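You operate a simulated robot arm through the tools that you are given. There is no shell and no other tool. Be economical: measure what you need, move in short steps, check, and stop when the job is done.

The job below is to be done with a simulated robot arm. You get a single attempt, and the scene is never put back.

Task
Put things in order on the top of the wall bench. At the end: the silver big block stands where the grey dirty filter stood; the grey dirty filter stands where the bobbin stood; the silver narrow block stands on top of the cream divider; the bobbin from the top of the wall bench stands where the silver narrow block stood; whatever was shut is shut again. Leave all else as you found it, and nothing knocked over.

Only the result counts: the job must be done as asked and must still hold three seconds after the hand-in. Knocking over, shifting, dropping, spilling or breaking anything else fails it.

Robot
A 7-joint arm with a two-finger parallel gripper, fixed in place. Base frame: the origin is at the foot of the arm, x ahead of it, y to its left, z up; the work surface is at about z = 0.74. Lengths are in m, angles in rad, forces in N, time in s.
With the tool pointing down near the work surface it reaches from about 0.1 to 0.66 m from the base axis. Its first joint turns from -1.152 to 1.152 rad. Payload 1.57 kg.
The TCP is the grasp point between the finger pads, 0.03 m short of the fingertips. In the tool frame z runs along the fingers and y along their closing line. Largest opening 0.08 m; finger width 0.017, thickness 0.012; the body of the gripper, 0.04 by 0.082 m, starts 0.08 m behind the TCP.
Orientation is told as [roll, pitch, yaw] about the base's x, y, z axes, in that order, counted from this pose: with the fingers straight down and closing along the base's y, the tool's x points along the base's -x, its y along +y and its z along -z.

Tools
- The arm moves only by the tool jog_arm. Its arguments are lists of equal length, an entry for each row: "translation": the shift along the tool's x, y, z in units of 40 mm (1.0 is 40 mm), a list of three; "rot": the turn, a rotation vector about the tool's x, y, z in units of 5 degrees (1.0 is 5 degrees), a list of three. In form: {"translation": [[tx, ty, tz], ...], "rot": [[wx, wy, wz], ...]}. A call has 1 to 12 rows; each row shifts and turns the commanded pose from where the row before left it, along the tool's axes as they then stand. "jaw" is the finger opening in m, from 0 to 0.08, set as the call begins (left out, the last holds). A call with a number of a shift or a turn outside -1 to 1 is refused whole. Rows are played at 5 a second. More than 0.05 m and 0.15 rad between two rows, or a gripper value outside its range, and nothing of the call is played. A pose out of reach is approached as far as the arm can. The call stops where the force on the tool passes 40 N (or 10 N more than at its start, if that is more) or the arm is blocked; 0.2 s more then pass. Each finger travels about 0.072 m/s and halts on what it meets, pressing with about 28 N; the grip force reading is that of the motor and also rises with nothing between the fingers. The clock runs only during rows and for 0.2 s after the last one: add rows that do not move to give the fingers time. The reply holds the time, the measured pose of the TCP, the force on the tool along the base axes, the opening and the grip force, in the units named above and with some noise, with the torque about the TCP (base axes, N m) and any sound that the robot's microphone picked up, and new pictures: "show" is both (left out), scene, wrist or none.
- Cameras (640 x 400 px; columns grow to the right, rows downward): "scene" is fixed at [0.0752, 0.501, 1.4046]; the picture's right is [-0.18, -0.98, 0.00], its down [-0.75, 0.14, -0.64] and it looks along [0.63, -0.12, -0.76] (base axes); focal length 354 px, centre (320, 200). "wrist" rides on the gripper at [0.072, -0.007, -0.122] in the tool frame; the picture's right is [0.09, 1.00, 0.00], its down [-0.84, 0.08, -0.54] and it looks along [-0.54, 0.05, 0.84] (tool axes); focal length 238 px, centre (320, 200). There is no depth. A picture from a camera that has moved, and an enlarged one, comes with that camera's place and axes in the base frame and with its lens. The place of the scene camera against the robot may be out by one fixed shift of up to 0.018 m in any direction.
- zoom(camera, box): a new picture of the part [left, top, right, bottom] of that camera's present view, enlarged. The clock stands still meanwhile.
- hand_in(): hands the job in; it is judged then, once.

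Work in short steps. Places have to be worked out from the pictures, the camera data and where the tool is seen: move nearer, look again, correct. Check each grasp and each placing, and mend what went wrong. You have 120 turns and 200 pictures in all, those below and enlarged ones among them. Open the gripper and draw the arm clear of the work before you hand the job in, unless the task says otherwise; then end with one line.

The tools are called after "Emit:" by a JSON object that holds its "fn" and its "kwargs". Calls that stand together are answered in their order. jog_arm: Moves the arm, as the interface text tells. Its arguments: {"type":"object","properties":{"translation":{"type":"array"},"rot":{"type":"array"},"jaw":{"type":"number"},"show":{"type":"string","enum":["both","scene","wrist","none"]}},"required":["translation","rot"]} The other tools are called the same way: zoom (camera, box) takes an enlarged picture of a part of a camera's view; hand_in () hands the job in.

At the start:

```text
time_s: 0.0
eef_pos: [0.3659, 0.2211, 1.0788]
ee_rot: [0.0, 0.001, 0.001]
contact_force: [0.6, -0.4, -0.1]
wrist_torque: [-0.02, 0.01, -0.01]
gripper_width: 0.0802
grasp_force: 0.0
```

scene: 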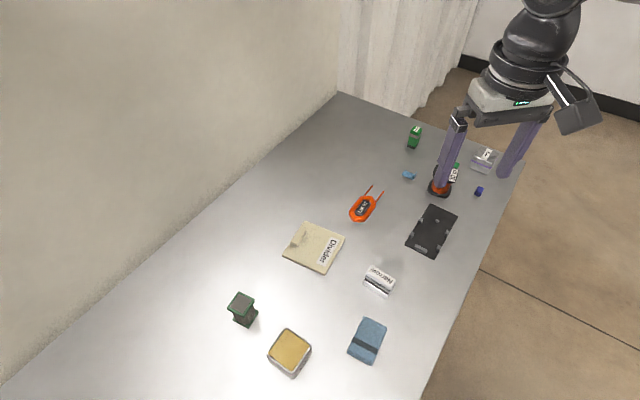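
wrist: 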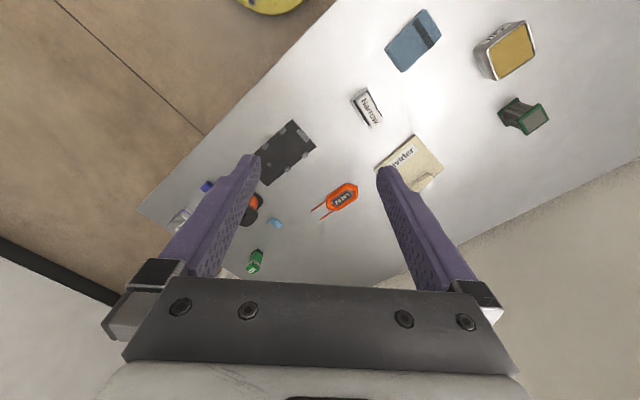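

The scene shows many small objects; I zoom in to identify them before moving.

Emit:
{"fn": "zoom", "kwargs": {"camera": "scene", "box": [340, 110, 540, 260]}}

Emit:
{"fn": "zoom", "kwargs": {"camera": "scene", "box": [200, 210, 420, 390]}}

Emit:
{"fn": "zoom", "kwargs": {"camera": "wrist", "box": [140, 0, 600, 290]}}

```text
2.67 times, centred on (440, 185) of scene
camera zoom: at [0.0752, 0.501, 1.4046], right [-0.18, -0.98, 0.0], down [-0.75, 0.14, -0.64], along [0.63, -0.12, -0.76], focal length 943 px, centre (0, 240)
```

zoom: 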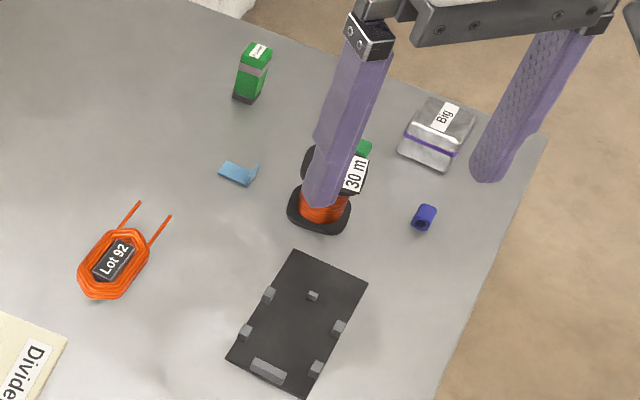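

```text
2.22 times, centred on (310, 300) of scene
camera zoom: at [0.0752, 0.501, 1.4046], right [-0.18, -0.98, 0.0], down [-0.75, 0.14, -0.64], along [0.63, -0.12, -0.76], focal length 786 px, centre (342, -22)
```

zoom: 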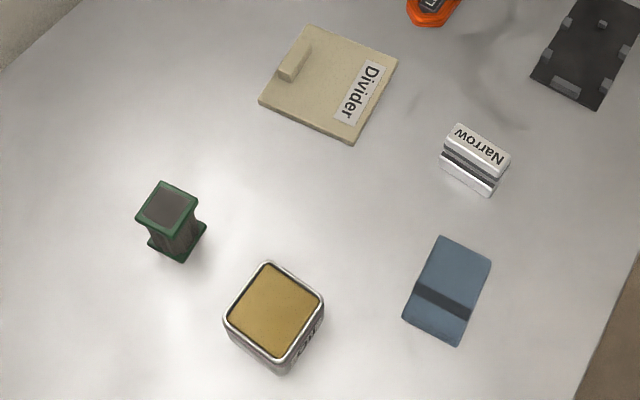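

```text
1.38 times, centred on (370, 145) of wrist
camera zoom: at [0.2948, 0.2145, 1.1993], right [-0.09, 1.0, 0.0], down [0.84, 0.08, 0.54], along [0.54, 0.05, -0.84], focal length 329 px, centre (251, 276)
```

zoom: 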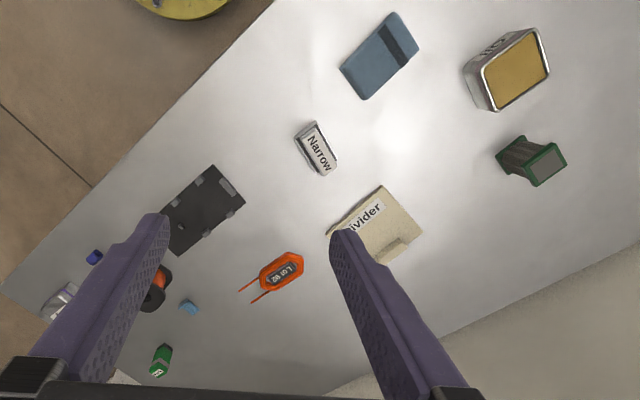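

The near group (tin, blue piece, green-framed piece) needs a closer look. I move the wrist camera over it while staying high.

Emit:
{"fn": "jog_arm", "kwargs": {"translation": [[0.67, 0.83, 0.5], [0.67, 0.83, 0.5], [0.67, 0.83, 0.5], [0.67, 0.83, 0.5], [0.67, 0.83, 0.5], [0.67, 0.83, 0.5]], "rot": [[0, 0, 0], [0, 0, 0], [0, 0, 0], [0, 0, 0], [0, 0, 0], [0, 0, 0]]}}

```text
time_s: 1.4
eef_pos: [0.2064, 0.4212, 0.9564]
ee_rot: [0.001, 0.002, -0.001]
contact_force: [0.4, 0.5, -0.2]
wrist_torque: [-0.06, -0.01, -0.01]
gripper_width: 0.0797
grasp_force: 0.0
out of reach, approached as far as the arm can: row 6
camera wrist: at [0.1364, 0.4133, 1.078], right [-0.09, 1.0, 0.0], down [0.84, 0.08, 0.54], along [0.54, 0.05, -0.84], focal length 238 px, centre (320, 200)
```

scene: 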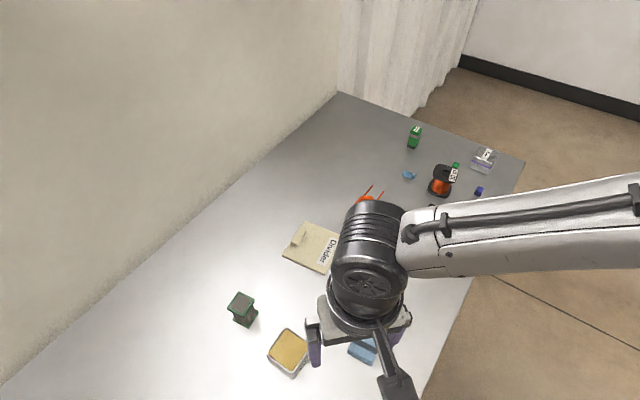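
wrist: 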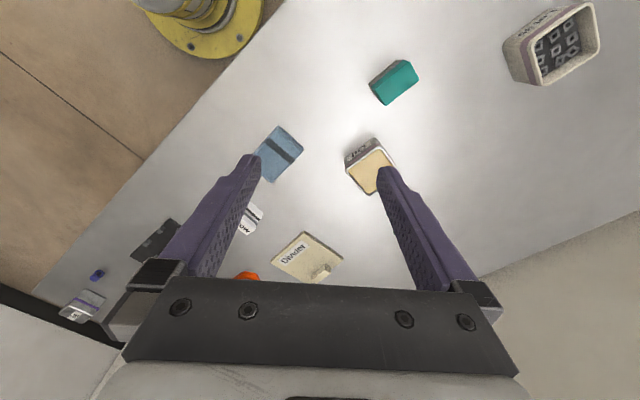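

More objects appear: a teal block and a crate. I zoom in on those and the tin.

Emit:
{"fn": "zoom", "kwargs": {"camera": "wrist", "box": [320, 0, 640, 200]}}

Emit:
{"fn": "zoom", "kwargs": {"camera": "scene", "box": [390, 110, 510, 210]}}

Emit:
{"fn": "zoom", "kwargs": {"camera": "scene", "box": [210, 270, 330, 390]}}

```text
2.00 times, centred on (480, 100) of wrist
camera zoom: at [0.1364, 0.4133, 1.078], right [-0.09, 1.0, 0.0], down [0.84, 0.08, 0.54], along [0.54, 0.05, -0.84], focal length 477 px, centre (0, 400)
```

zoom: 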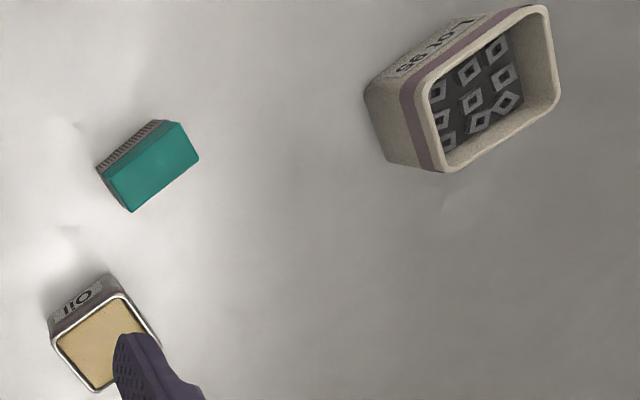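

```text
4.00 times, centred on (450, 160) of scene
camera zoom: at [0.0752, 0.501, 1.4046], right [-0.18, -0.98, 0.0], down [-0.75, 0.14, -0.64], along [0.63, -0.12, -0.76], focal length 1414 px, centre (-200, 360)
```

zoom: 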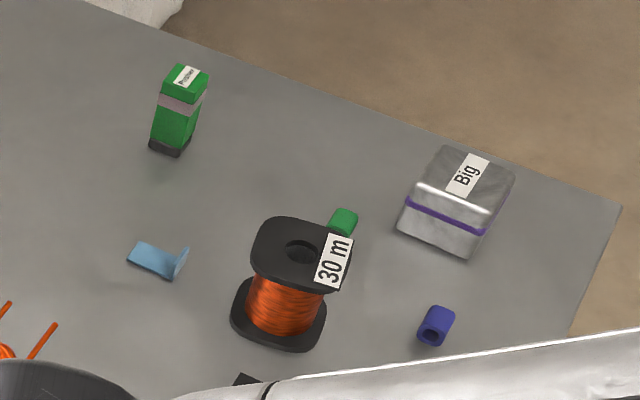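

```text
3.33 times, centred on (270, 330) of scene
camera zoom: at [0.0752, 0.501, 1.4046], right [-0.18, -0.98, 0.0], down [-0.75, 0.14, -0.64], along [0.63, -0.12, -0.76], focal length 1179 px, centre (487, -233)
```

zoom: 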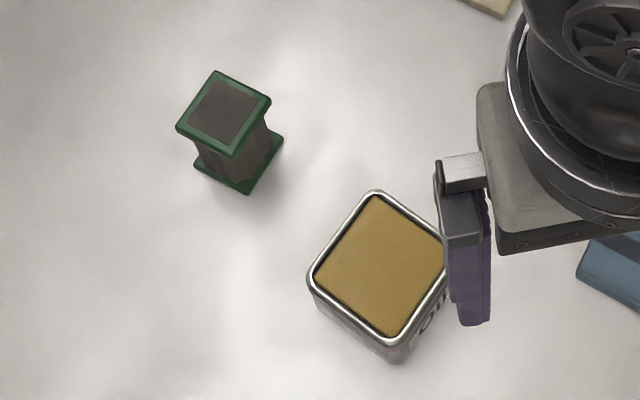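

I judge the filter to be the green-capped grey pleated piece and the bobbin the orange "30 m" reel. I start with the narrow block, at about (0.37, 0.325), and move to view it squarely.

Emit:
{"fn": "jog_arm", "kwargs": {"translation": [[-0.53, -0.83, 0.25], [-0.53, -0.83, 0.25], [-0.53, -0.83, 0.25]], "rot": [[0, 0, 0], [0, 0, 0], [0, 0, 0]]}}

```text
time_s: 2.2
eef_pos: [0.2734, 0.3193, 0.9269]
ee_rot: [0.001, 0.002, 0.001]
contact_force: [0.2, 0.0, 0.0]
wrist_torque: [0.02, -0.03, -0.02]
gripper_width: 0.0801
grasp_force: 0.1
camera wrist: at [0.2017, 0.3117, 1.0486], right [-0.09, 1.0, 0.0], down [0.84, 0.08, 0.54], along [0.54, 0.05, -0.84], focal length 238 px, centre (320, 200)
```

scene: 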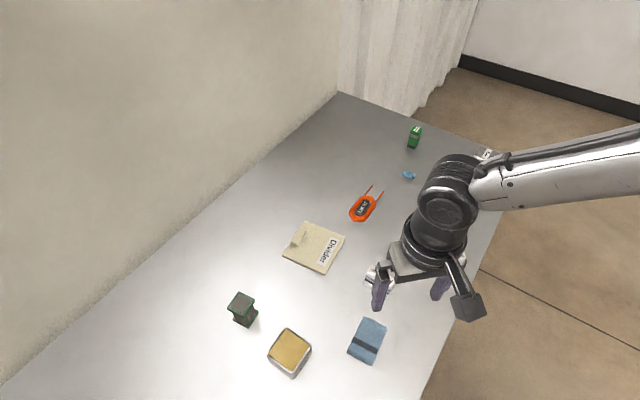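
wrist: 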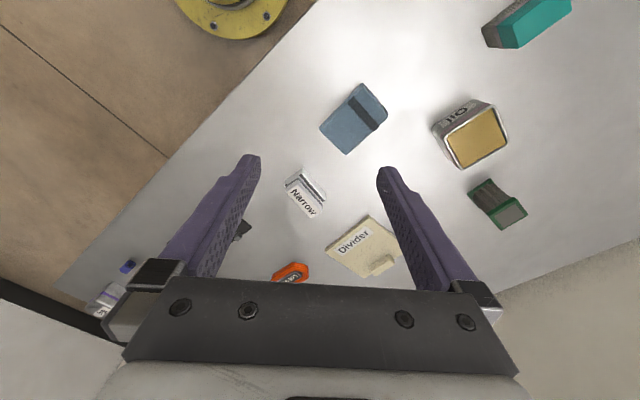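

Emit:
{"fn": "zoom", "kwargs": {"camera": "wrist", "box": [240, 140, 400, 240]}}

Emit:
{"fn": "zoom", "kwargs": {"camera": "wrist", "box": [400, 80, 560, 240]}}

Emit:
{"fn": "zoom", "kwargs": {"camera": "wrist", "box": [260, 200, 420, 290]}}

```text
4.00 times, centred on (320, 190) of wrist
camera zoom: at [0.2017, 0.3117, 1.0486], right [-0.09, 1.0, 0.0], down [0.84, 0.08, 0.54], along [0.54, 0.05, -0.84], focal length 953 px, centre (320, 240)
```

zoom: 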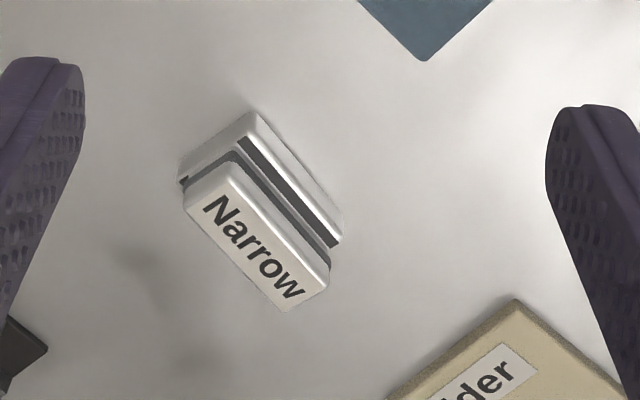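

```text
2.50 times, centred on (480, 160) of wrist
camera zoom: at [0.2017, 0.3117, 1.0486], right [-0.09, 1.0, 0.0], down [0.84, 0.08, 0.54], along [0.54, 0.05, -0.84], focal length 596 px, centre (-80, 300)
```

zoom: 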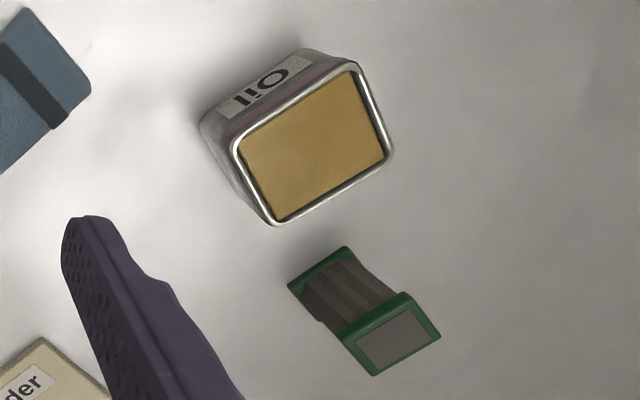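

```text
4.00 times, centred on (340, 245) of wrist
camera zoom: at [0.2017, 0.3117, 1.0486], right [-0.09, 1.0, 0.0], down [0.84, 0.08, 0.54], along [0.54, 0.05, -0.84], focal length 953 px, centre (240, 20)
```

zoom: 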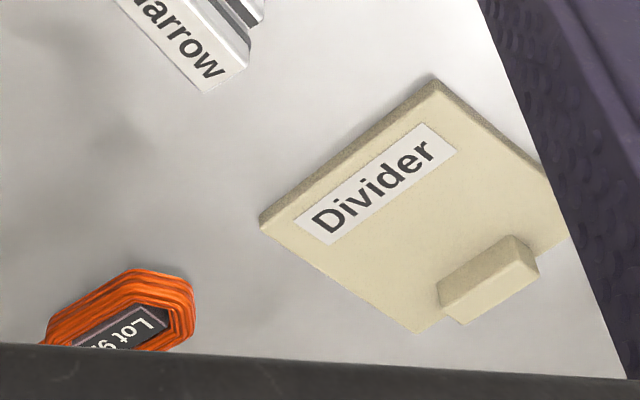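

Estimates: narrow block centre about (0.383, 0.307), top at z about 0.77, long axis about 40° from x. I move above it with yaw of about 42° and check.

Emit:
{"fn": "jog_arm", "kwargs": {"translation": [[-0.91, -0.1, 0.45], [-0.91, -0.1, 0.45], [-0.91, -0.1, 0.45], [0, 0, 0], [0, 0, 0], [0, 0, 0], [0, 0, 0], [0, 0, 0], [0, 0, 0], [0, 0, 0], [0, 0, 0], [0, 0, 0]], "rot": [[0, 0, 0], [0, 0, 0], [0, 0, 0], [0, 0, -0.93], [0, 0, -0.93], [0, 0, -0.93], [0, 0, -0.93], [0, 0, -0.93], [0, 0, -0.93], [0, 0, -0.93], [0, 0, -0.93], [0, 0, -0.93]], "show": "wrist"}}

```text
time_s: 4.8
eef_pos: [0.3831, 0.3068, 0.8725]
ee_rot: [0.0, -0.001, 0.732]
contact_force: [-0.6, 0.9, -0.1]
wrist_torque: [0.0, -0.01, 0.02]
gripper_width: 0.0797
grasp_force: 0.1
camera wrist: at [0.3343, 0.2532, 0.9951], right [-0.73, 0.68, 0.0], down [0.57, 0.62, 0.54], along [0.37, 0.4, -0.84], focal length 238 px, centre (320, 200)
```

wrist: 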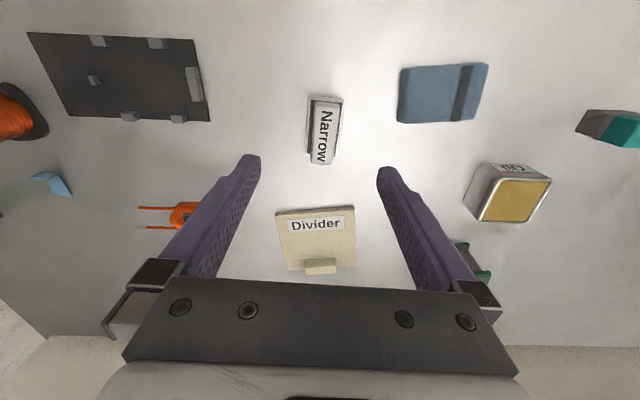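

Emit:
{"fn": "zoom", "kwargs": {"camera": "wrist", "box": [260, 70, 400, 170]}}

Emit:
{"fn": "zoom", "kwargs": {"camera": "wrist", "box": [250, 180, 390, 280]}}

```text
4.00 times, centred on (330, 120) of wrist
camera zoom: at [0.3343, 0.2532, 0.9951], right [-0.73, 0.68, 0.0], down [0.57, 0.62, 0.54], along [0.37, 0.4, -0.84], focal length 953 px, centre (280, 520)
```

zoom: 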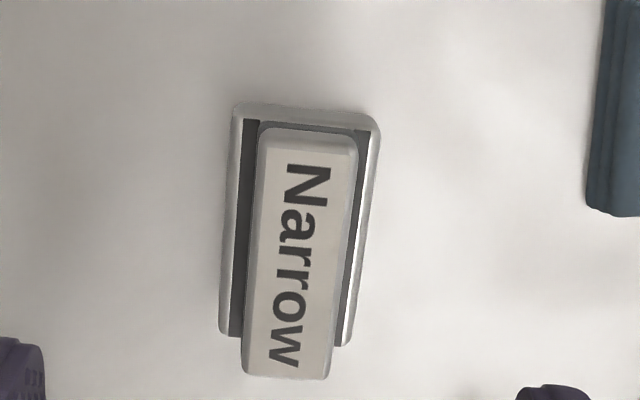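

```text
4.00 times, centred on (320, 230) of wrist
camera zoom: at [0.3343, 0.2532, 0.9951], right [-0.73, 0.68, 0.0], down [0.57, 0.62, 0.54], along [0.37, 0.4, -0.84], focal length 953 px, centre (320, 80)
```

zoom: 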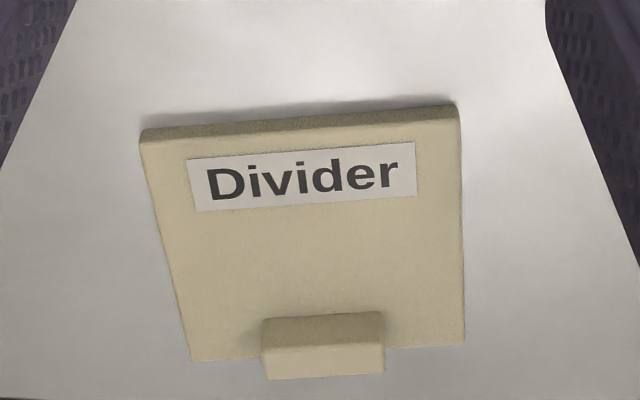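

Alignment is good, with the block about 4 mm to tool +y. I descend to TCP z of about 0.787 so the pads are around the top slab, then close.

Emit:
{"fn": "jog_arm", "kwargs": {"translation": [[0, 0.1, 0.7], [0, 0, 0.7], [0, 0, 0.73]], "rot": [[0, 0, 0], [0, 0, 0], [0, 0, 0]], "show": "wrist"}}

Emit:
{"fn": "jog_arm", "kwargs": {"translation": [[0, 0, 0], [0, 0, 0], [0, 0, 0], [0, 0, 0], [0, 0, 0]], "rot": [[0, 0, 0], [0, 0, 0], [0, 0, 0], [0, 0, 0], [0, 0, 0]], "jaw": 0.0, "show": "both"}}

```text
time_s: 5.6
eef_pos: [0.3817, 0.3109, 0.7877]
ee_rot: [0.002, 0.0, 0.732]
contact_force: [-0.5, 0.1, 0.5]
wrist_torque: [0.0, -0.02, 0.0]
gripper_width: 0.0799
grasp_force: 0.1
camera wrist: at [0.3326, 0.2569, 0.9093], right [-0.73, 0.68, 0.0], down [0.57, 0.62, 0.54], along [0.37, 0.4, -0.84], focal length 238 px, centre (320, 200)
```

wrist: 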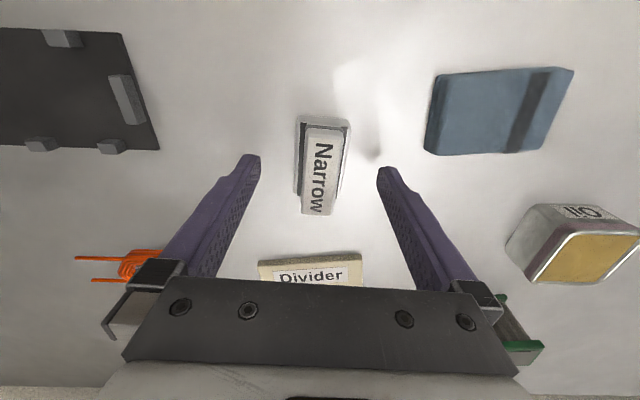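

```text
time_s: 6.8
eef_pos: [0.3821, 0.3108, 0.7877]
ee_rot: [-0.001, -0.003, 0.732]
contact_force: [0.4, 1.0, 1.9]
wrist_torque: [0.01, -0.11, 0.0]
gripper_width: 0.0217
grasp_force: 27.7
camera wrist: at [0.3327, 0.2571, 0.9098], right [-0.73, 0.68, 0.0], down [0.57, 0.62, 0.54], along [0.37, 0.4, -0.84], focal length 238 px, centre (320, 200)
```

scene: 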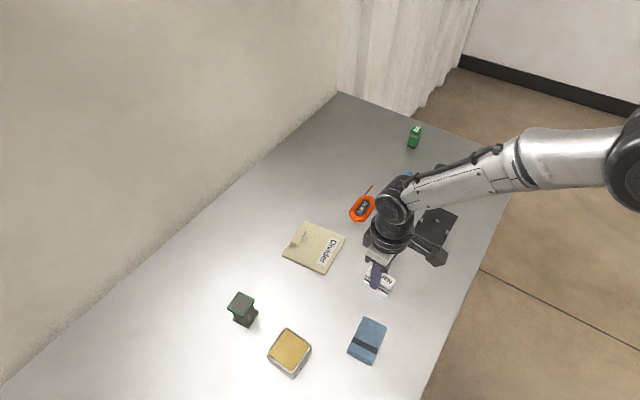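
wrist: 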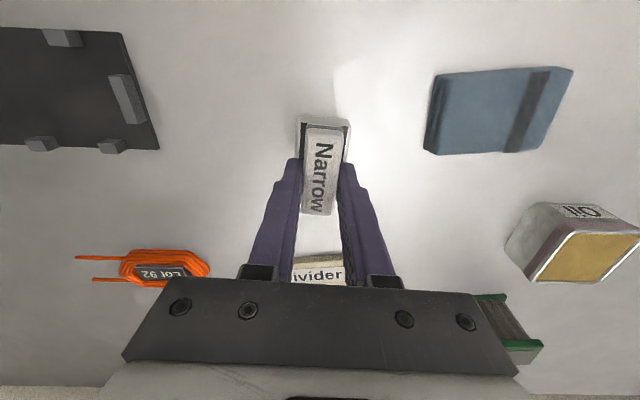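

Narrow block is held (opening 0.0217); its old spot is N≈(0.381, 0.309). The divider plate is centred about (0.493, 0.422) with its knob on the far edge. I lift and move to above (0.486, 0.412).

Emit:
{"fn": "jog_arm", "kwargs": {"translation": [[0, 0, -0.9], [0, 0, -0.9], [-0.9, 0.04, 0], [-0.9, 0.04, 0], [-0.9, 0.04, 0], [-0.9, 0.04, 0], [0, 0, 0]], "rot": [[0, 0, 0], [0, 0, 0], [0, 0, 0], [0, 0, 0], [0, 0, 0], [0, 0, 0], [0, 0, 0]]}}

```text
time_s: 8.4
eef_pos: [0.4839, 0.4111, 0.8615]
ee_rot: [0.001, 0.0, 0.73]
contact_force: [0.4, 0.2, 0.4]
wrist_torque: [-0.01, -0.02, 0.05]
gripper_width: 0.0
grasp_force: 21.2
camera wrist: at [0.4355, 0.3574, 0.9835], right [-0.73, 0.68, 0.0], down [0.57, 0.62, 0.54], along [0.37, 0.4, -0.84], focal length 238 px, centre (320, 200)
```

scene: 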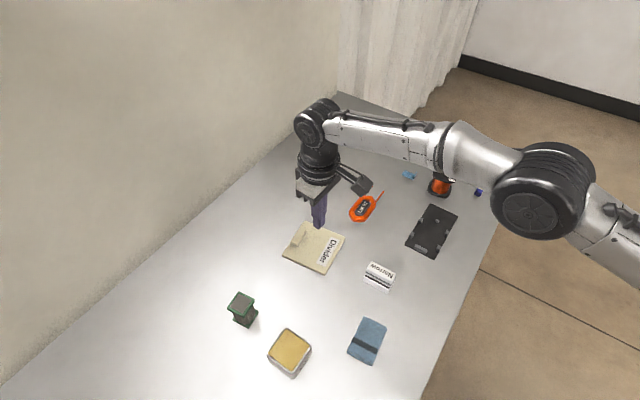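
wrist: 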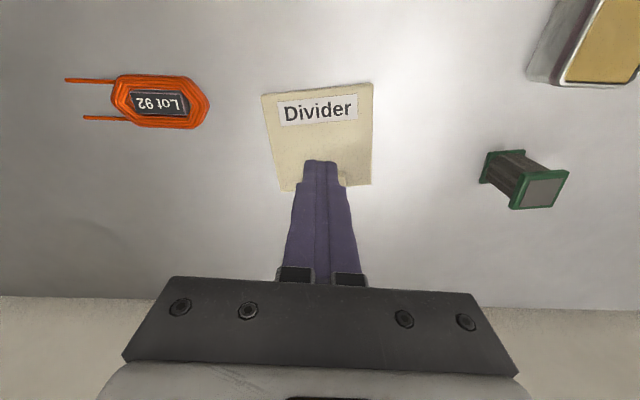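

The block slipped out on the lift and still stands in place. I look at its shape more closely to choose a better grip.

Emit:
{"fn": "zoom", "kwargs": {"camera": "scene", "box": [350, 255, 410, 305]}}

Emit:
{"fn": "zoom", "kwargs": {"camera": "wrist", "box": [460, 130, 590, 220]}}

Emit:
{"fn": "zoom", "kwargs": {"camera": "wrist", "box": [240, 80, 400, 200]}}

```text
8.00 times, centred on (380, 280) of scene
camera zoom: at [0.0752, 0.501, 1.4046], right [-0.18, -0.98, 0.0], down [-0.75, 0.14, -0.64], along [0.63, -0.12, -0.76], focal length 2829 px, centre (-160, -440)
```

zoom: 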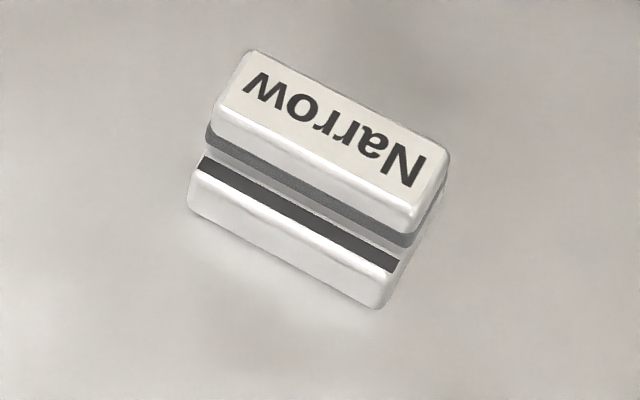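

```text
4.44 times, centred on (525, 175) of wrist
camera zoom: at [0.4355, 0.3574, 0.9835], right [-0.73, 0.68, 0.0], down [0.57, 0.62, 0.54], along [0.37, 0.4, -0.84], focal length 1059 px, centre (-591, 311)
```

zoom: 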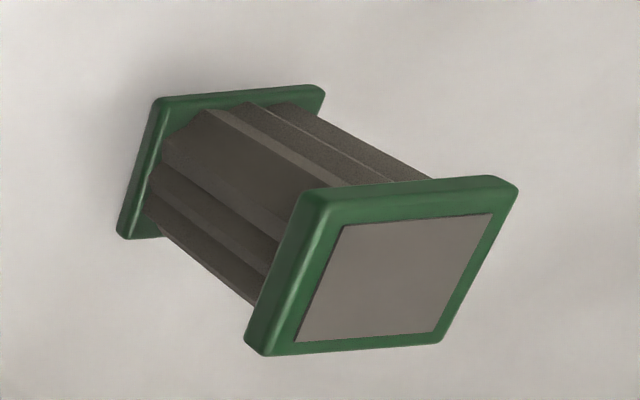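

```text
3.33 times, centred on (320, 140) of wrist
camera zoom: at [0.4355, 0.3574, 0.9835], right [-0.73, 0.68, 0.0], down [0.57, 0.62, 0.54], along [0.37, 0.4, -0.84], focal length 794 px, centre (320, 400)
```

zoom: 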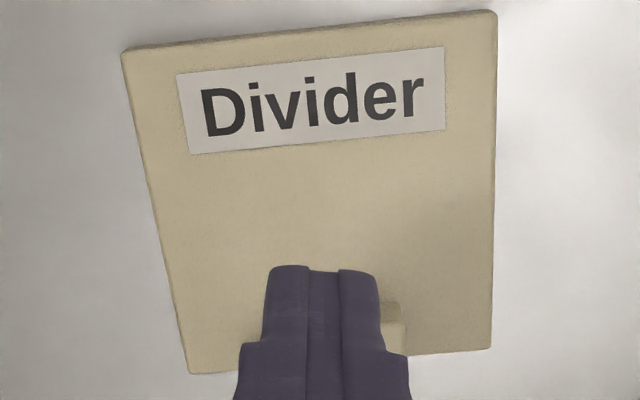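

The block's end faces look flush over its full height and its length (about 0.06) fits the jaws, so I'll grip it along its length. I return above it, open, and turn 90°.

Emit:
{"fn": "jog_arm", "kwargs": {"translation": [[0.9, -0.04, 0], [0.9, -0.04, 0], [0.9, -0.04, 0], [0.85, -0.03, 0], [0, 0, 0], [0, 0, 0], [0, 0, 0], [0, 0, 0], [0, 0, 0], [0, 0, 0], [0, 0, 0], [0, 0, 0]], "rot": [[0, 0, 0], [0, 0, 0], [0, 0, 0], [0, 0, 0], [0, 0, 1], [0, 0, 1], [0, 0, 1], [0, 0, 1], [0, 0, 1], [0, 0, 1], [0, 0, 1], [0, 0, 1]], "jaw": 0.08, "show": "none"}}

Emit:
{"fn": "jog_arm", "kwargs": {"translation": [[0, 0, 0], [0, 0, 0], [0, 0, 0], [0, 0, 0], [0, 0, 0], [0, 0, 0], [0, 0, 0], [0, 0, 0], [0, 0, 0], [0, 0, 0]], "rot": [[0, 0, 1], [0, 0, 1], [0, 0, 1], [0, 0, 1], [0, 0, 1], [0, 0, 1], [0, 0, 1], [0, 0, 1], [0, 0, 1], [0, 0, 1]], "show": "wrist"}}

```text
time_s: 11.0
eef_pos: [0.3808, 0.3113, 0.8598]
ee_rot: [0.001, 0.001, 0.032]
contact_force: [0.4, 0.1, 0.1]
wrist_torque: [0.0, -0.01, -0.02]
gripper_width: 0.0802
grasp_force: 0.1
```

```text
time_s: 13.2
eef_pos: [0.3811, 0.3118, 0.861]
ee_rot: [0.002, 0.0, -0.843]
contact_force: [-0.9, 0.2, -0.1]
wrist_torque: [-0.01, 0.02, -0.02]
gripper_width: 0.0799
grasp_force: 0.1
camera wrist: at [0.3289, 0.3599, 0.9814], right [0.68, 0.73, 0.0], down [0.62, -0.57, 0.54], along [0.4, -0.37, -0.84], focal length 238 px, centre (320, 200)
```

wrist: 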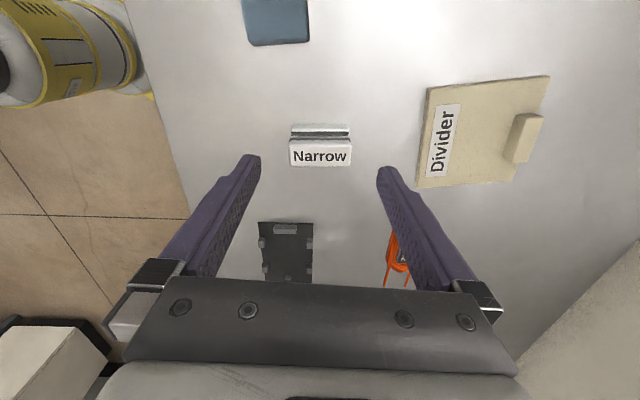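

Emit:
{"fn": "zoom", "kwargs": {"camera": "wrist", "box": [240, 90, 400, 190]}}

```text
4.00 times, centred on (320, 140) of wrist
camera zoom: at [0.3289, 0.3599, 0.9814], right [0.68, 0.73, 0.0], down [0.62, -0.57, 0.54], along [0.4, -0.37, -0.84], focal length 953 px, centre (320, 440)
```

zoom: 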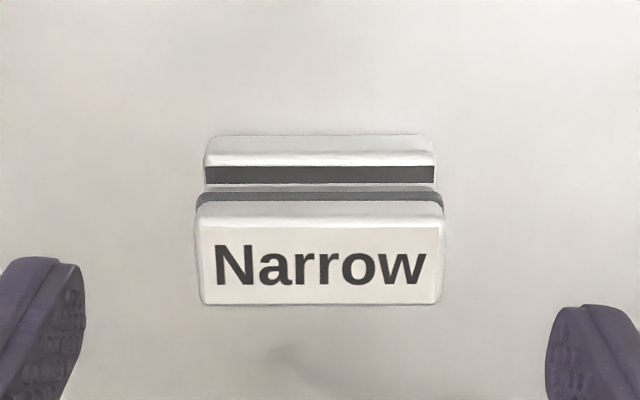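

The block shifted about 1 cm during the slip; it is now at about (0.389, 0.303), while the original spot was N≈(0.381, 0.309). I correct forward, descend to TCP z 0.775 and close on the ends.

Emit:
{"fn": "jog_arm", "kwargs": {"translation": [[-0.29, 0.02, 0], [0, 0, 0.7], [0, 0, 0.7], [0, 0, 0.72], [0, 0, 0]], "rot": [[0, 0, 0], [0, 0, 0], [0, 0, 0], [0, 0, 0], [0, 0, 0]], "show": "wrist"}}

Emit:
{"fn": "jog_arm", "kwargs": {"translation": [[0, 0, 0], [0, 0, 0], [0, 0, 0], [0, 0, 0], [0, 0, 0]], "rot": [[0, 0, 0], [0, 0, 0], [0, 0, 0], [0, 0, 0], [0, 0, 0]], "jaw": 0.0, "show": "wrist"}}

```text
time_s: 14.4
eef_pos: [0.3882, 0.3049, 0.7748]
ee_rot: [0.0, -0.001, -0.84]
contact_force: [1.1, 0.4, -1.0]
wrist_torque: [-0.03, -0.02, 0.01]
gripper_width: 0.0801
grasp_force: 0.1
camera wrist: at [0.3366, 0.3532, 0.8971], right [0.68, 0.73, 0.0], down [0.62, -0.57, 0.54], along [0.4, -0.37, -0.84], focal length 238 px, centre (320, 200)
```

wrist: 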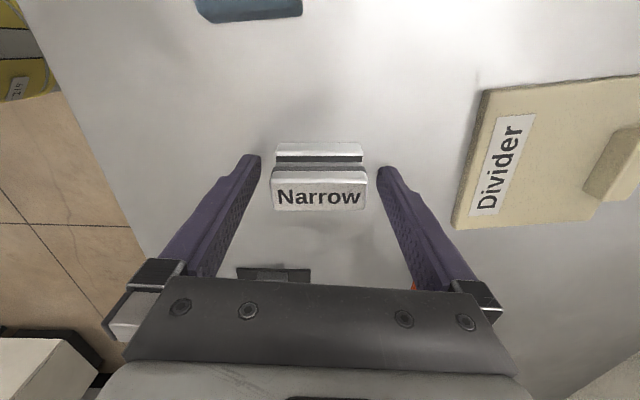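

```text
time_s: 15.6
eef_pos: [0.3898, 0.3047, 0.7754]
ee_rot: [0.0, -0.001, -0.84]
contact_force: [-0.7, 0.0, -0.3]
wrist_torque: [0.03, 0.0, 0.03]
gripper_width: 0.0574
grasp_force: 28.1
camera wrist: at [0.3364, 0.3531, 0.8972], right [0.68, 0.73, 0.0], down [0.62, -0.57, 0.54], along [0.4, -0.37, -0.84], focal length 238 px, centre (320, 200)
```

wrist: 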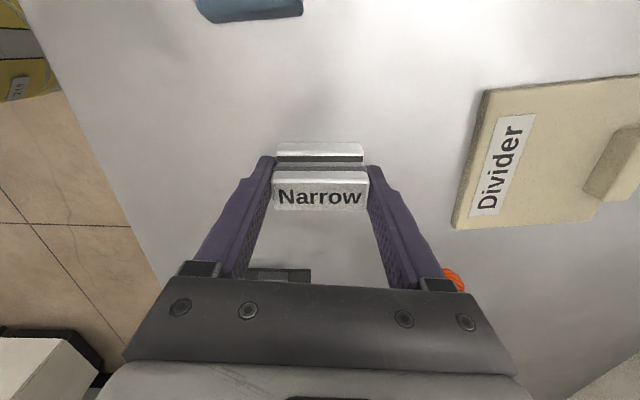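

Gripped at 0.0574. I lift slowly and check that it comes along.

Emit:
{"fn": "jog_arm", "kwargs": {"translation": [[0, 0, -0.3], [0, 0, -0.4], [0, 0, -0.4], [0, 0, -0.4], [0, 0, 0]], "rot": [[0, 0, 0], [0, 0, 0], [0, 0, 0], [0, 0, 0], [0, 0, 0]], "show": "wrist"}}

```text
time_s: 16.8
eef_pos: [0.3893, 0.303, 0.8354]
ee_rot: [0.0, -0.002, -0.84]
contact_force: [-0.4, 0.3, -2.0]
wrist_torque: [0.02, 0.02, 0.01]
gripper_width: 0.0576
grasp_force: 27.9
camera wrist: at [0.3365, 0.3516, 0.9572], right [0.68, 0.73, 0.0], down [0.62, -0.57, 0.54], along [0.4, -0.37, -0.84], focal length 238 px, centre (320, 200)
```

wrist: 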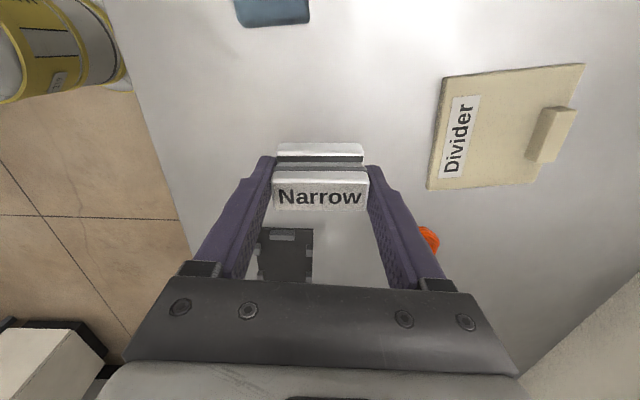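

Held firmly. I turn back to yaw of about 42° and then move over the divider.

Emit:
{"fn": "jog_arm", "kwargs": {"translation": [[0, 0, -0.4], [0, 0, 0], [0, 0, 0], [0, 0, 0], [0, 0, 0], [0, 0, 0], [0, 0, 0], [0, 0, 0], [0, 0, 0], [0, 0, 0], [0, 0, 0], [0, 0, 0]], "rot": [[0, 0, -1], [0, 0, -1], [0, 0, -1], [0, 0, -1], [0, 0, -1], [0, 0, -1], [0, 0, -1], [0, 0, -1], [0, 0, -1], [0, 0, -1], [0, 0, -1], [0, 0, -1]], "show": "none"}}

Emit:
{"fn": "jog_arm", "kwargs": {"translation": [[0, 0, 0], [0, 0, 0], [0, 0, 0], [0, 0, 0], [0, 0, 0], [0, 0, 0], [-0.89, 0.12, 0], [-0.89, 0.12, 0], [-0.89, 0.11, 0], [-0.89, 0.11, 0], [0, 0, 0]], "rot": [[0, 0, -1], [0, 0, -1], [0, 0, -1], [0, 0, -1], [0, 0, -1], [0, 0, -1], [0, 0, 0], [0, 0, 0], [0, 0, 0], [0, 0, 0], [0, 0, 0]], "show": "both"}}

```text
time_s: 19.4
eef_pos: [0.3902, 0.3033, 0.8504]
ee_rot: [0.0, -0.001, 0.207]
contact_force: [-0.2, -0.6, -1.7]
wrist_torque: [0.01, 0.0, -0.02]
gripper_width: 0.0572
grasp_force: 28.1
```

```text
time_s: 21.8
eef_pos: [0.4823, 0.414, 0.8518]
ee_rot: [-0.001, -0.001, 0.732]
contact_force: [-0.8, -0.3, -2.0]
wrist_torque: [-0.01, -0.01, 0.02]
gripper_width: 0.0571
grasp_force: 28.0
camera wrist: at [0.4342, 0.3598, 0.9738], right [-0.73, 0.68, 0.0], down [0.57, 0.62, 0.54], along [0.37, 0.4, -0.84], focal length 238 px, centre (320, 200)
```

scene: 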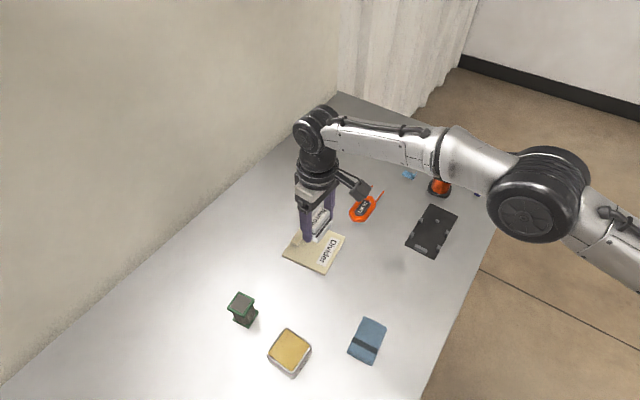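
wrist: 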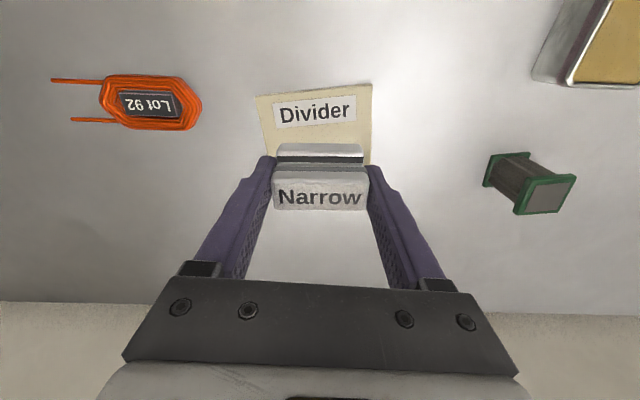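

Positioned over the plate. I descend most of the way, then in small steps until contact.

Emit:
{"fn": "jog_arm", "kwargs": {"translation": [[0, 0, 0.75], [0, 0, 0.65], [0, 0, 0]], "rot": [[0, 0, 0], [0, 0, 0], [0, 0, 0]], "show": "wrist"}}

Emit:
{"fn": "jog_arm", "kwargs": {"translation": [[0, 0, 0.07], [0, 0, 0.07], [0, 0, 0]], "rot": [[0, 0, 0], [0, 0, 0], [0, 0, 0]], "show": "none"}}

```text
time_s: 22.6
eef_pos: [0.4828, 0.4113, 0.7972]
ee_rot: [0.002, 0.0, 0.729]
contact_force: [-0.1, 0.8, -2.1]
wrist_torque: [0.0, 0.01, -0.01]
gripper_width: 0.0572
grasp_force: 27.9
camera wrist: at [0.4342, 0.3592, 0.9179], right [-0.73, 0.68, 0.0], down [0.57, 0.62, 0.54], along [0.37, 0.4, -0.84], focal length 238 px, centre (320, 200)
```

wrist: 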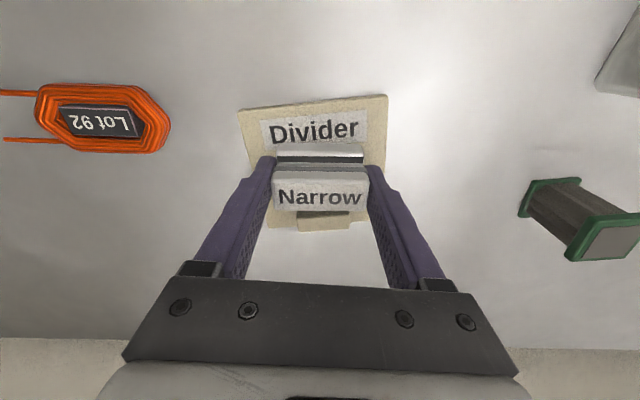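

```text
time_s: 23.4
eef_pos: [0.4836, 0.4126, 0.7912]
ee_rot: [0.001, 0.0, 0.73]
contact_force: [-0.3, 0.3, -1.5]
wrist_torque: [-0.01, -0.03, 0.03]
gripper_width: 0.0571
grasp_force: 27.7
```

Emit:
{"fn": "jog_arm", "kwargs": {"translation": [[0, 0, 0.06], [0, 0, 0.06], [0, 0, 0]], "rot": [[0, 0, 0], [0, 0, 0], [0, 0, 0]], "show": "none"}}

```text
time_s: 24.2
eef_pos: [0.4832, 0.4132, 0.7846]
ee_rot: [0.0, 0.0, 0.731]
contact_force: [-0.5, 0.0, -0.2]
wrist_torque: [-0.03, 0.03, 0.01]
gripper_width: 0.0572
grasp_force: 27.8
```

Force is beginning to change, so I take two more small steps.

Emit:
{"fn": "jog_arm", "kwargs": {"translation": [[0, 0, 0.04], [0, 0, 0]], "rot": [[0, 0, 0], [0, 0, 0]], "show": "none"}}

Emit:
{"fn": "jog_arm", "kwargs": {"translation": [[0, 0, 0.03], [0, 0, 0]], "rot": [[0, 0, 0], [0, 0, 0]], "show": "wrist"}}

```text
time_s: 24.8
eef_pos: [0.4852, 0.4125, 0.7853]
ee_rot: [0.002, -0.004, 0.731]
contact_force: [-1.6, -3.0, 11.6]
wrist_torque: [-0.18, 0.21, 0.07]
gripper_width: 0.057
grasp_force: 27.9
```

```text
time_s: 25.4
eef_pos: [0.485, 0.4138, 0.7863]
ee_rot: [-0.001, -0.005, 0.732]
contact_force: [-2.1, -3.9, 21.1]
wrist_torque: [-0.08, 0.14, 0.24]
gripper_width: 0.0569
grasp_force: 28.7
camera wrist: at [0.4357, 0.3596, 0.9061], right [-0.73, 0.68, 0.0], down [0.57, 0.61, 0.55], along [0.37, 0.4, -0.84], focal length 238 px, centre (320, 200)
```

wrist: 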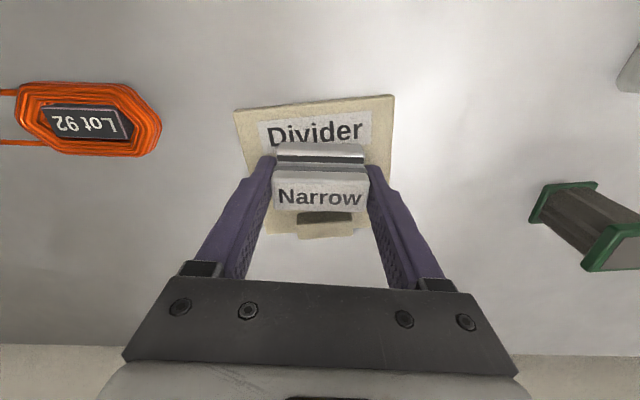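

In contact with the plate. I ease off a little, open, wait, then rise.

Emit:
{"fn": "jog_arm", "kwargs": {"translation": [[0, 0, -0.05], [0, 0, 0]], "rot": [[0, 0, 0], [0, 0, 0]], "show": "none"}}

Emit:
{"fn": "jog_arm", "kwargs": {"translation": [[0, 0, 0], [0, 0, 0], [0, 0, 0], [0, 0, -0.5], [0, 0, -0.9], [0, 0, -0.9], [0, 0, -0.9]], "rot": [[0, 0, 0], [0, 0, 0], [0, 0, 0], [0, 0, 0], [0, 0, 0], [0, 0, 0], [0, 0, 0]], "jaw": 0.08, "show": "both"}}

```text
time_s: 26.0
eef_pos: [0.4844, 0.4119, 0.7851]
ee_rot: [0.001, -0.003, 0.731]
contact_force: [4.6, 3.5, 13.0]
wrist_torque: [0.12, -0.26, 0.08]
gripper_width: 0.0566
grasp_force: 27.6
```

```text
time_s: 27.6
eef_pos: [0.4847, 0.4123, 0.9122]
ee_rot: [0.0, 0.002, 0.731]
contact_force: [0.2, -0.5, -0.3]
wrist_torque: [0.0, -0.03, 0.01]
gripper_width: 0.08
grasp_force: 0.1
camera wrist: at [0.4364, 0.3585, 1.0342], right [-0.73, 0.68, 0.0], down [0.57, 0.62, 0.54], along [0.37, 0.4, -0.84], focal length 238 px, centre (320, 200)
```

scene: 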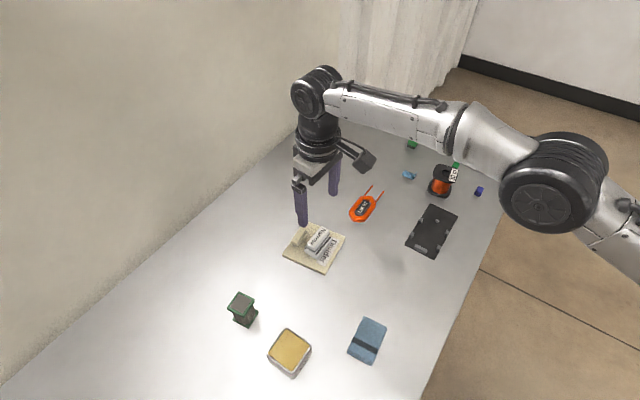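
wrist: 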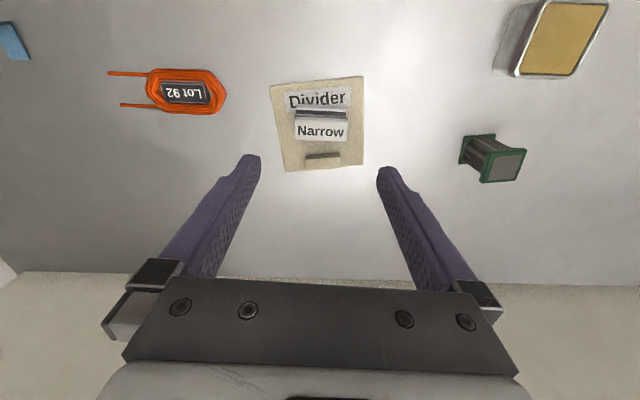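

Narrow block stands on the divider, which hasn't moved. Filter base is at about (0.361, 0.584). Next I view the reel at about (0.60, 0.10) from closer.

Emit:
{"fn": "jog_arm", "kwargs": {"translation": [[0.81, -0.77, -0.14], [0.81, -0.77, -0.14], [0.81, -0.77, -0.14], [0.81, -0.77, -0.14], [0.81, -0.77, -0.14], [0.81, -0.77, -0.14], [0.81, -0.77, -0.14], [0, 0, 0], [0, 0, 0], [0, 0, 0], [0, 0, 0], [0, 0, 0]], "rot": [[0, 0, 0], [0, 0, 0], [0, 0, 0], [0, 0, 0], [0, 0, 0], [0, 0, 0], [0, 0, 0], [0, 0, 1], [0, 0, 1], [0, 0, 1], [0, 0, 1], [0, 0, 1]]}}

```text
time_s: 30.2
eef_pos: [0.459, 0.1002, 0.9517]
ee_rot: [0.0, 0.001, 0.293]
contact_force: [0.4, 0.1, -0.1]
wrist_torque: [-0.01, 0.0, 0.0]
gripper_width: 0.0801
grasp_force: 0.1
camera wrist: at [0.392, 0.0721, 1.073], right [-0.38, 0.93, 0.0], down [0.78, 0.32, 0.54], along [0.5, 0.2, -0.84], focal length 238 px, centre (320, 200)
```

scene: 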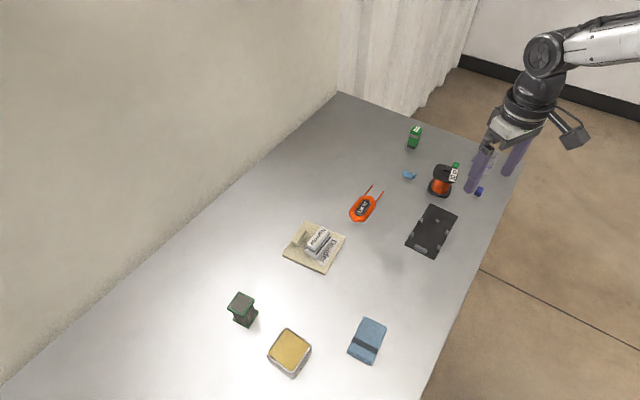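
wrist: 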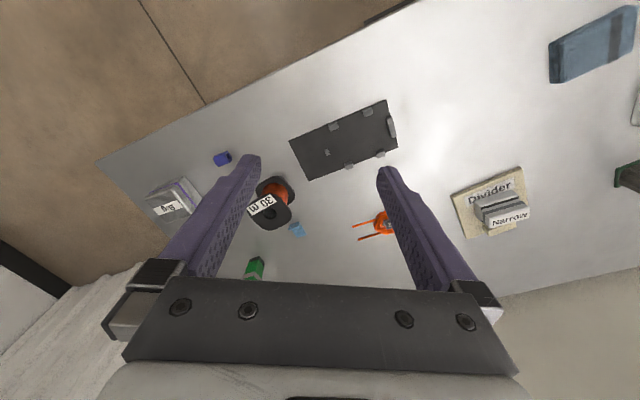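

Emit:
{"fn": "jog_arm", "kwargs": {"translation": [[0, -0.8, 0], [0, -0.8, 0], [0, 0, 0]], "rot": [[0, 0, 0], [0, 0, 0], [0, 0, 0]], "show": "none"}}

Emit:
{"fn": "zoom", "kwargs": {"camera": "wrist", "box": [220, 130, 420, 280]}}

Emit:
{"fn": "zoom", "kwargs": {"camera": "scene", "box": [395, 140, 505, 215]}}

```text
time_s: 31.0
eef_pos: [0.4756, 0.0368, 0.9526]
ee_rot: [0.001, 0.0, 0.294]
contact_force: [0.8, -0.1, -1.0]
wrist_torque: [0.01, -0.02, 0.04]
gripper_width: 0.0801
grasp_force: 0.0
```

```text
2.67 times, centred on (320, 205) of wrist
camera zoom: at [0.4101, 0.0092, 1.0731], right [-0.38, 0.93, 0.0], down [0.78, 0.32, 0.54], along [0.5, 0.2, -0.84], focal length 636 px, centre (320, 187)
```

zoom: 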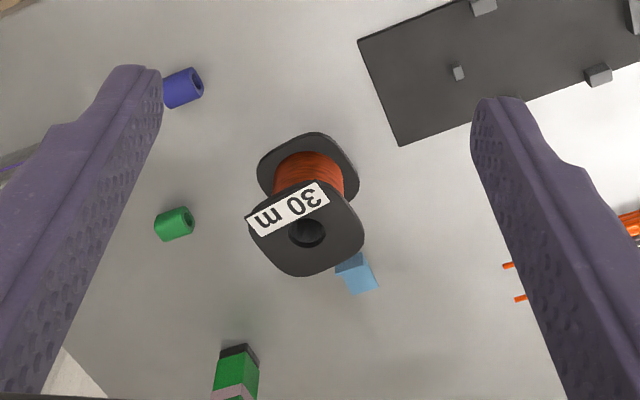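

```text
5.33 times, centred on (450, 178) of scene
camera zoom: at [0.0752, 0.501, 1.4046], right [-0.18, -0.98, 0.0], down [-0.75, 0.14, -0.64], along [0.63, -0.12, -0.76], focal length 1886 px, centre (-373, 320)
```

zoom: 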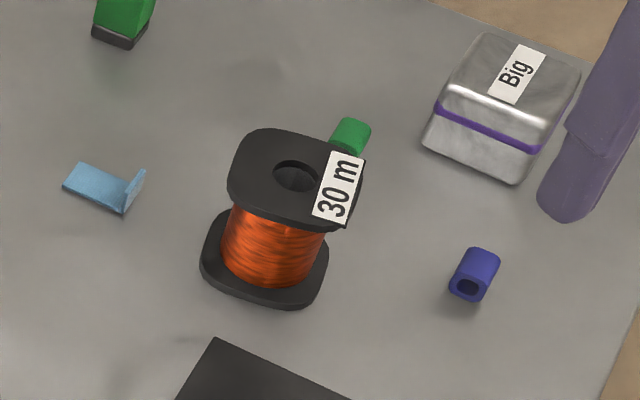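

The reel centre is at about (0.599, 0.078), 0.061 wide and about 0.06 tall, with flange sides at roughly −39°/51°. I go above it, turning to yaw of about −39°, which avoids the tray corner.

Emit:
{"fn": "jog_arm", "kwargs": {"translation": [[-0.81, 0.025, 0.36], [-0.81, 0.025, 0.36], [-0.81, 0.025, 0.36], [-0.81, 0.025, 0.36], [0, 0, 0], [0, 0, 0], [0, 0, 0], [0, 0, 0], [0, 0, 0], [0, 0, 0], [0, 0, 0], [0, 0, 0]], "rot": [[0, 0, 0], [0, 0, 0], [0, 0, 0], [0, 0, 0], [0, 0, 1], [0, 0, 1], [0, 0, 1], [0, 0, 1], [0, 0, 1], [0, 0, 1], [0, 0, 1], [0, 0, 1]], "show": "none"}}

Emit:
{"fn": "jog_arm", "kwargs": {"translation": [[0, 0, 0], [0, 0, 0], [0, 0, 0], [0, 0, 0]], "rot": [[0, 0, 1], [0, 0, 1], [0, 0, 1], [0, 0, 0]], "show": "wrist"}}

Emit:
{"fn": "zoom", "kwargs": {"camera": "wrist", "box": [240, 80, 400, 200]}}

```text
time_s: 33.6
eef_pos: [0.6006, 0.0793, 0.8945]
ee_rot: [0.0, 0.001, -0.406]
contact_force: [0.5, -0.4, 0.9]
wrist_torque: [0.0, 0.01, 0.0]
gripper_width: 0.0798
grasp_force: 0.0
```

```text
time_s: 34.6
eef_pos: [0.6002, 0.0796, 0.8947]
ee_rot: [-0.001, 0.0, -0.667]
contact_force: [0.1, 0.3, 0.8]
wrist_torque: [0.04, 0.01, 0.04]
gripper_width: 0.0802
grasp_force: 0.1
camera wrist: at [0.5403, 0.1186, 1.0157], right [0.54, 0.84, 0.0], down [0.71, -0.46, 0.54], along [0.45, -0.29, -0.84], focal length 238 px, centre (320, 200)
```

wrist: 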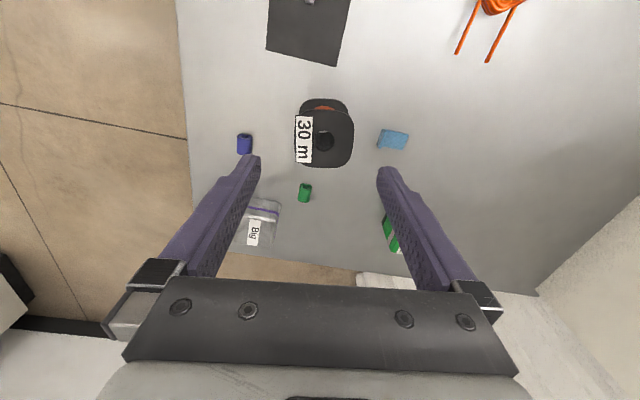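

```text
3.33 times, centred on (320, 140) of wrist
camera zoom: at [0.5403, 0.1186, 1.0157], right [0.54, 0.84, 0.0], down [0.71, -0.46, 0.54], along [0.45, -0.29, -0.84], focal length 794 px, centre (320, 400)
```

zoom: 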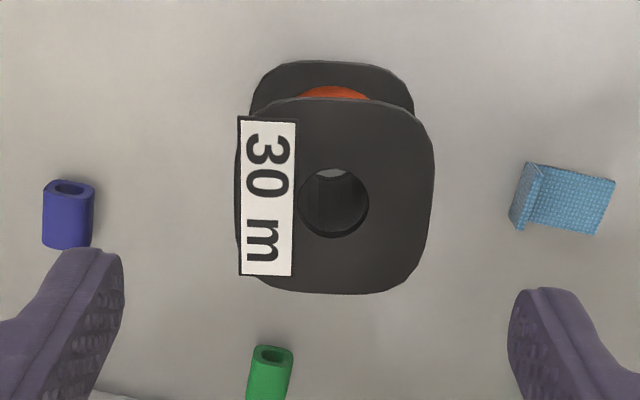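

Well aligned; the reel is 3.6 mm to tool +y (R≈(0.602, 0.082)). I correct, descend to z 0.78 and close.

Emit:
{"fn": "jog_arm", "kwargs": {"translation": [[0, 0.09, 0], [0, 0, 0.9], [0, 0, 0.9], [0, 0, 0.6], [0, 0, 0.45], [0, 0, 0]], "rot": [[0, 0, 0], [0, 0, 0], [0, 0, 0], [0, 0, 0], [0, 0, 0], [0, 0, 0]], "show": "wrist"}}

Emit:
{"fn": "jog_arm", "kwargs": {"translation": [[0, 0, 0], [0, 0, 0], [0, 0, 0], [0, 0, 0]], "rot": [[0, 0, 0], [0, 0, 0], [0, 0, 0], [0, 0, 0]], "jaw": 0.0, "show": "wrist"}}

```text
time_s: 36.0
eef_pos: [0.6018, 0.0824, 0.782]
ee_rot: [0.0, 0.001, -0.666]
contact_force: [0.9, 0.5, 0.6]
wrist_torque: [0.01, -0.02, 0.02]
gripper_width: 0.08
grasp_force: 0.0
camera wrist: at [0.5428, 0.1215, 0.9024], right [0.54, 0.84, 0.0], down [0.71, -0.46, 0.54], along [0.46, -0.29, -0.84], focal length 238 px, centre (320, 200)
```

wrist: 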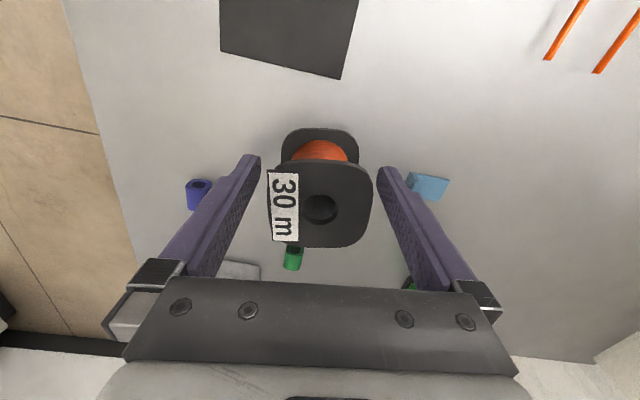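

```text
time_s: 37.0
eef_pos: [0.6023, 0.0827, 0.7815]
ee_rot: [0.0, 0.001, -0.665]
contact_force: [-0.1, -0.8, 0.1]
wrist_torque: [-0.07, -0.03, 0.03]
gripper_width: 0.0557
grasp_force: 27.8
camera wrist: at [0.5428, 0.1215, 0.9025], right [0.54, 0.84, 0.0], down [0.71, -0.46, 0.54], along [0.46, -0.29, -0.84], focal length 238 px, centre (320, 200)
```

wrist: 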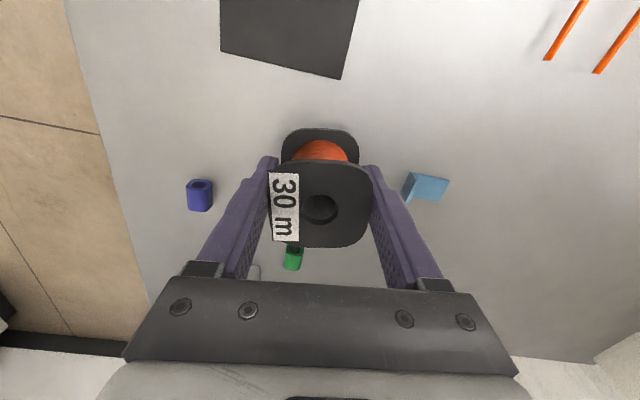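

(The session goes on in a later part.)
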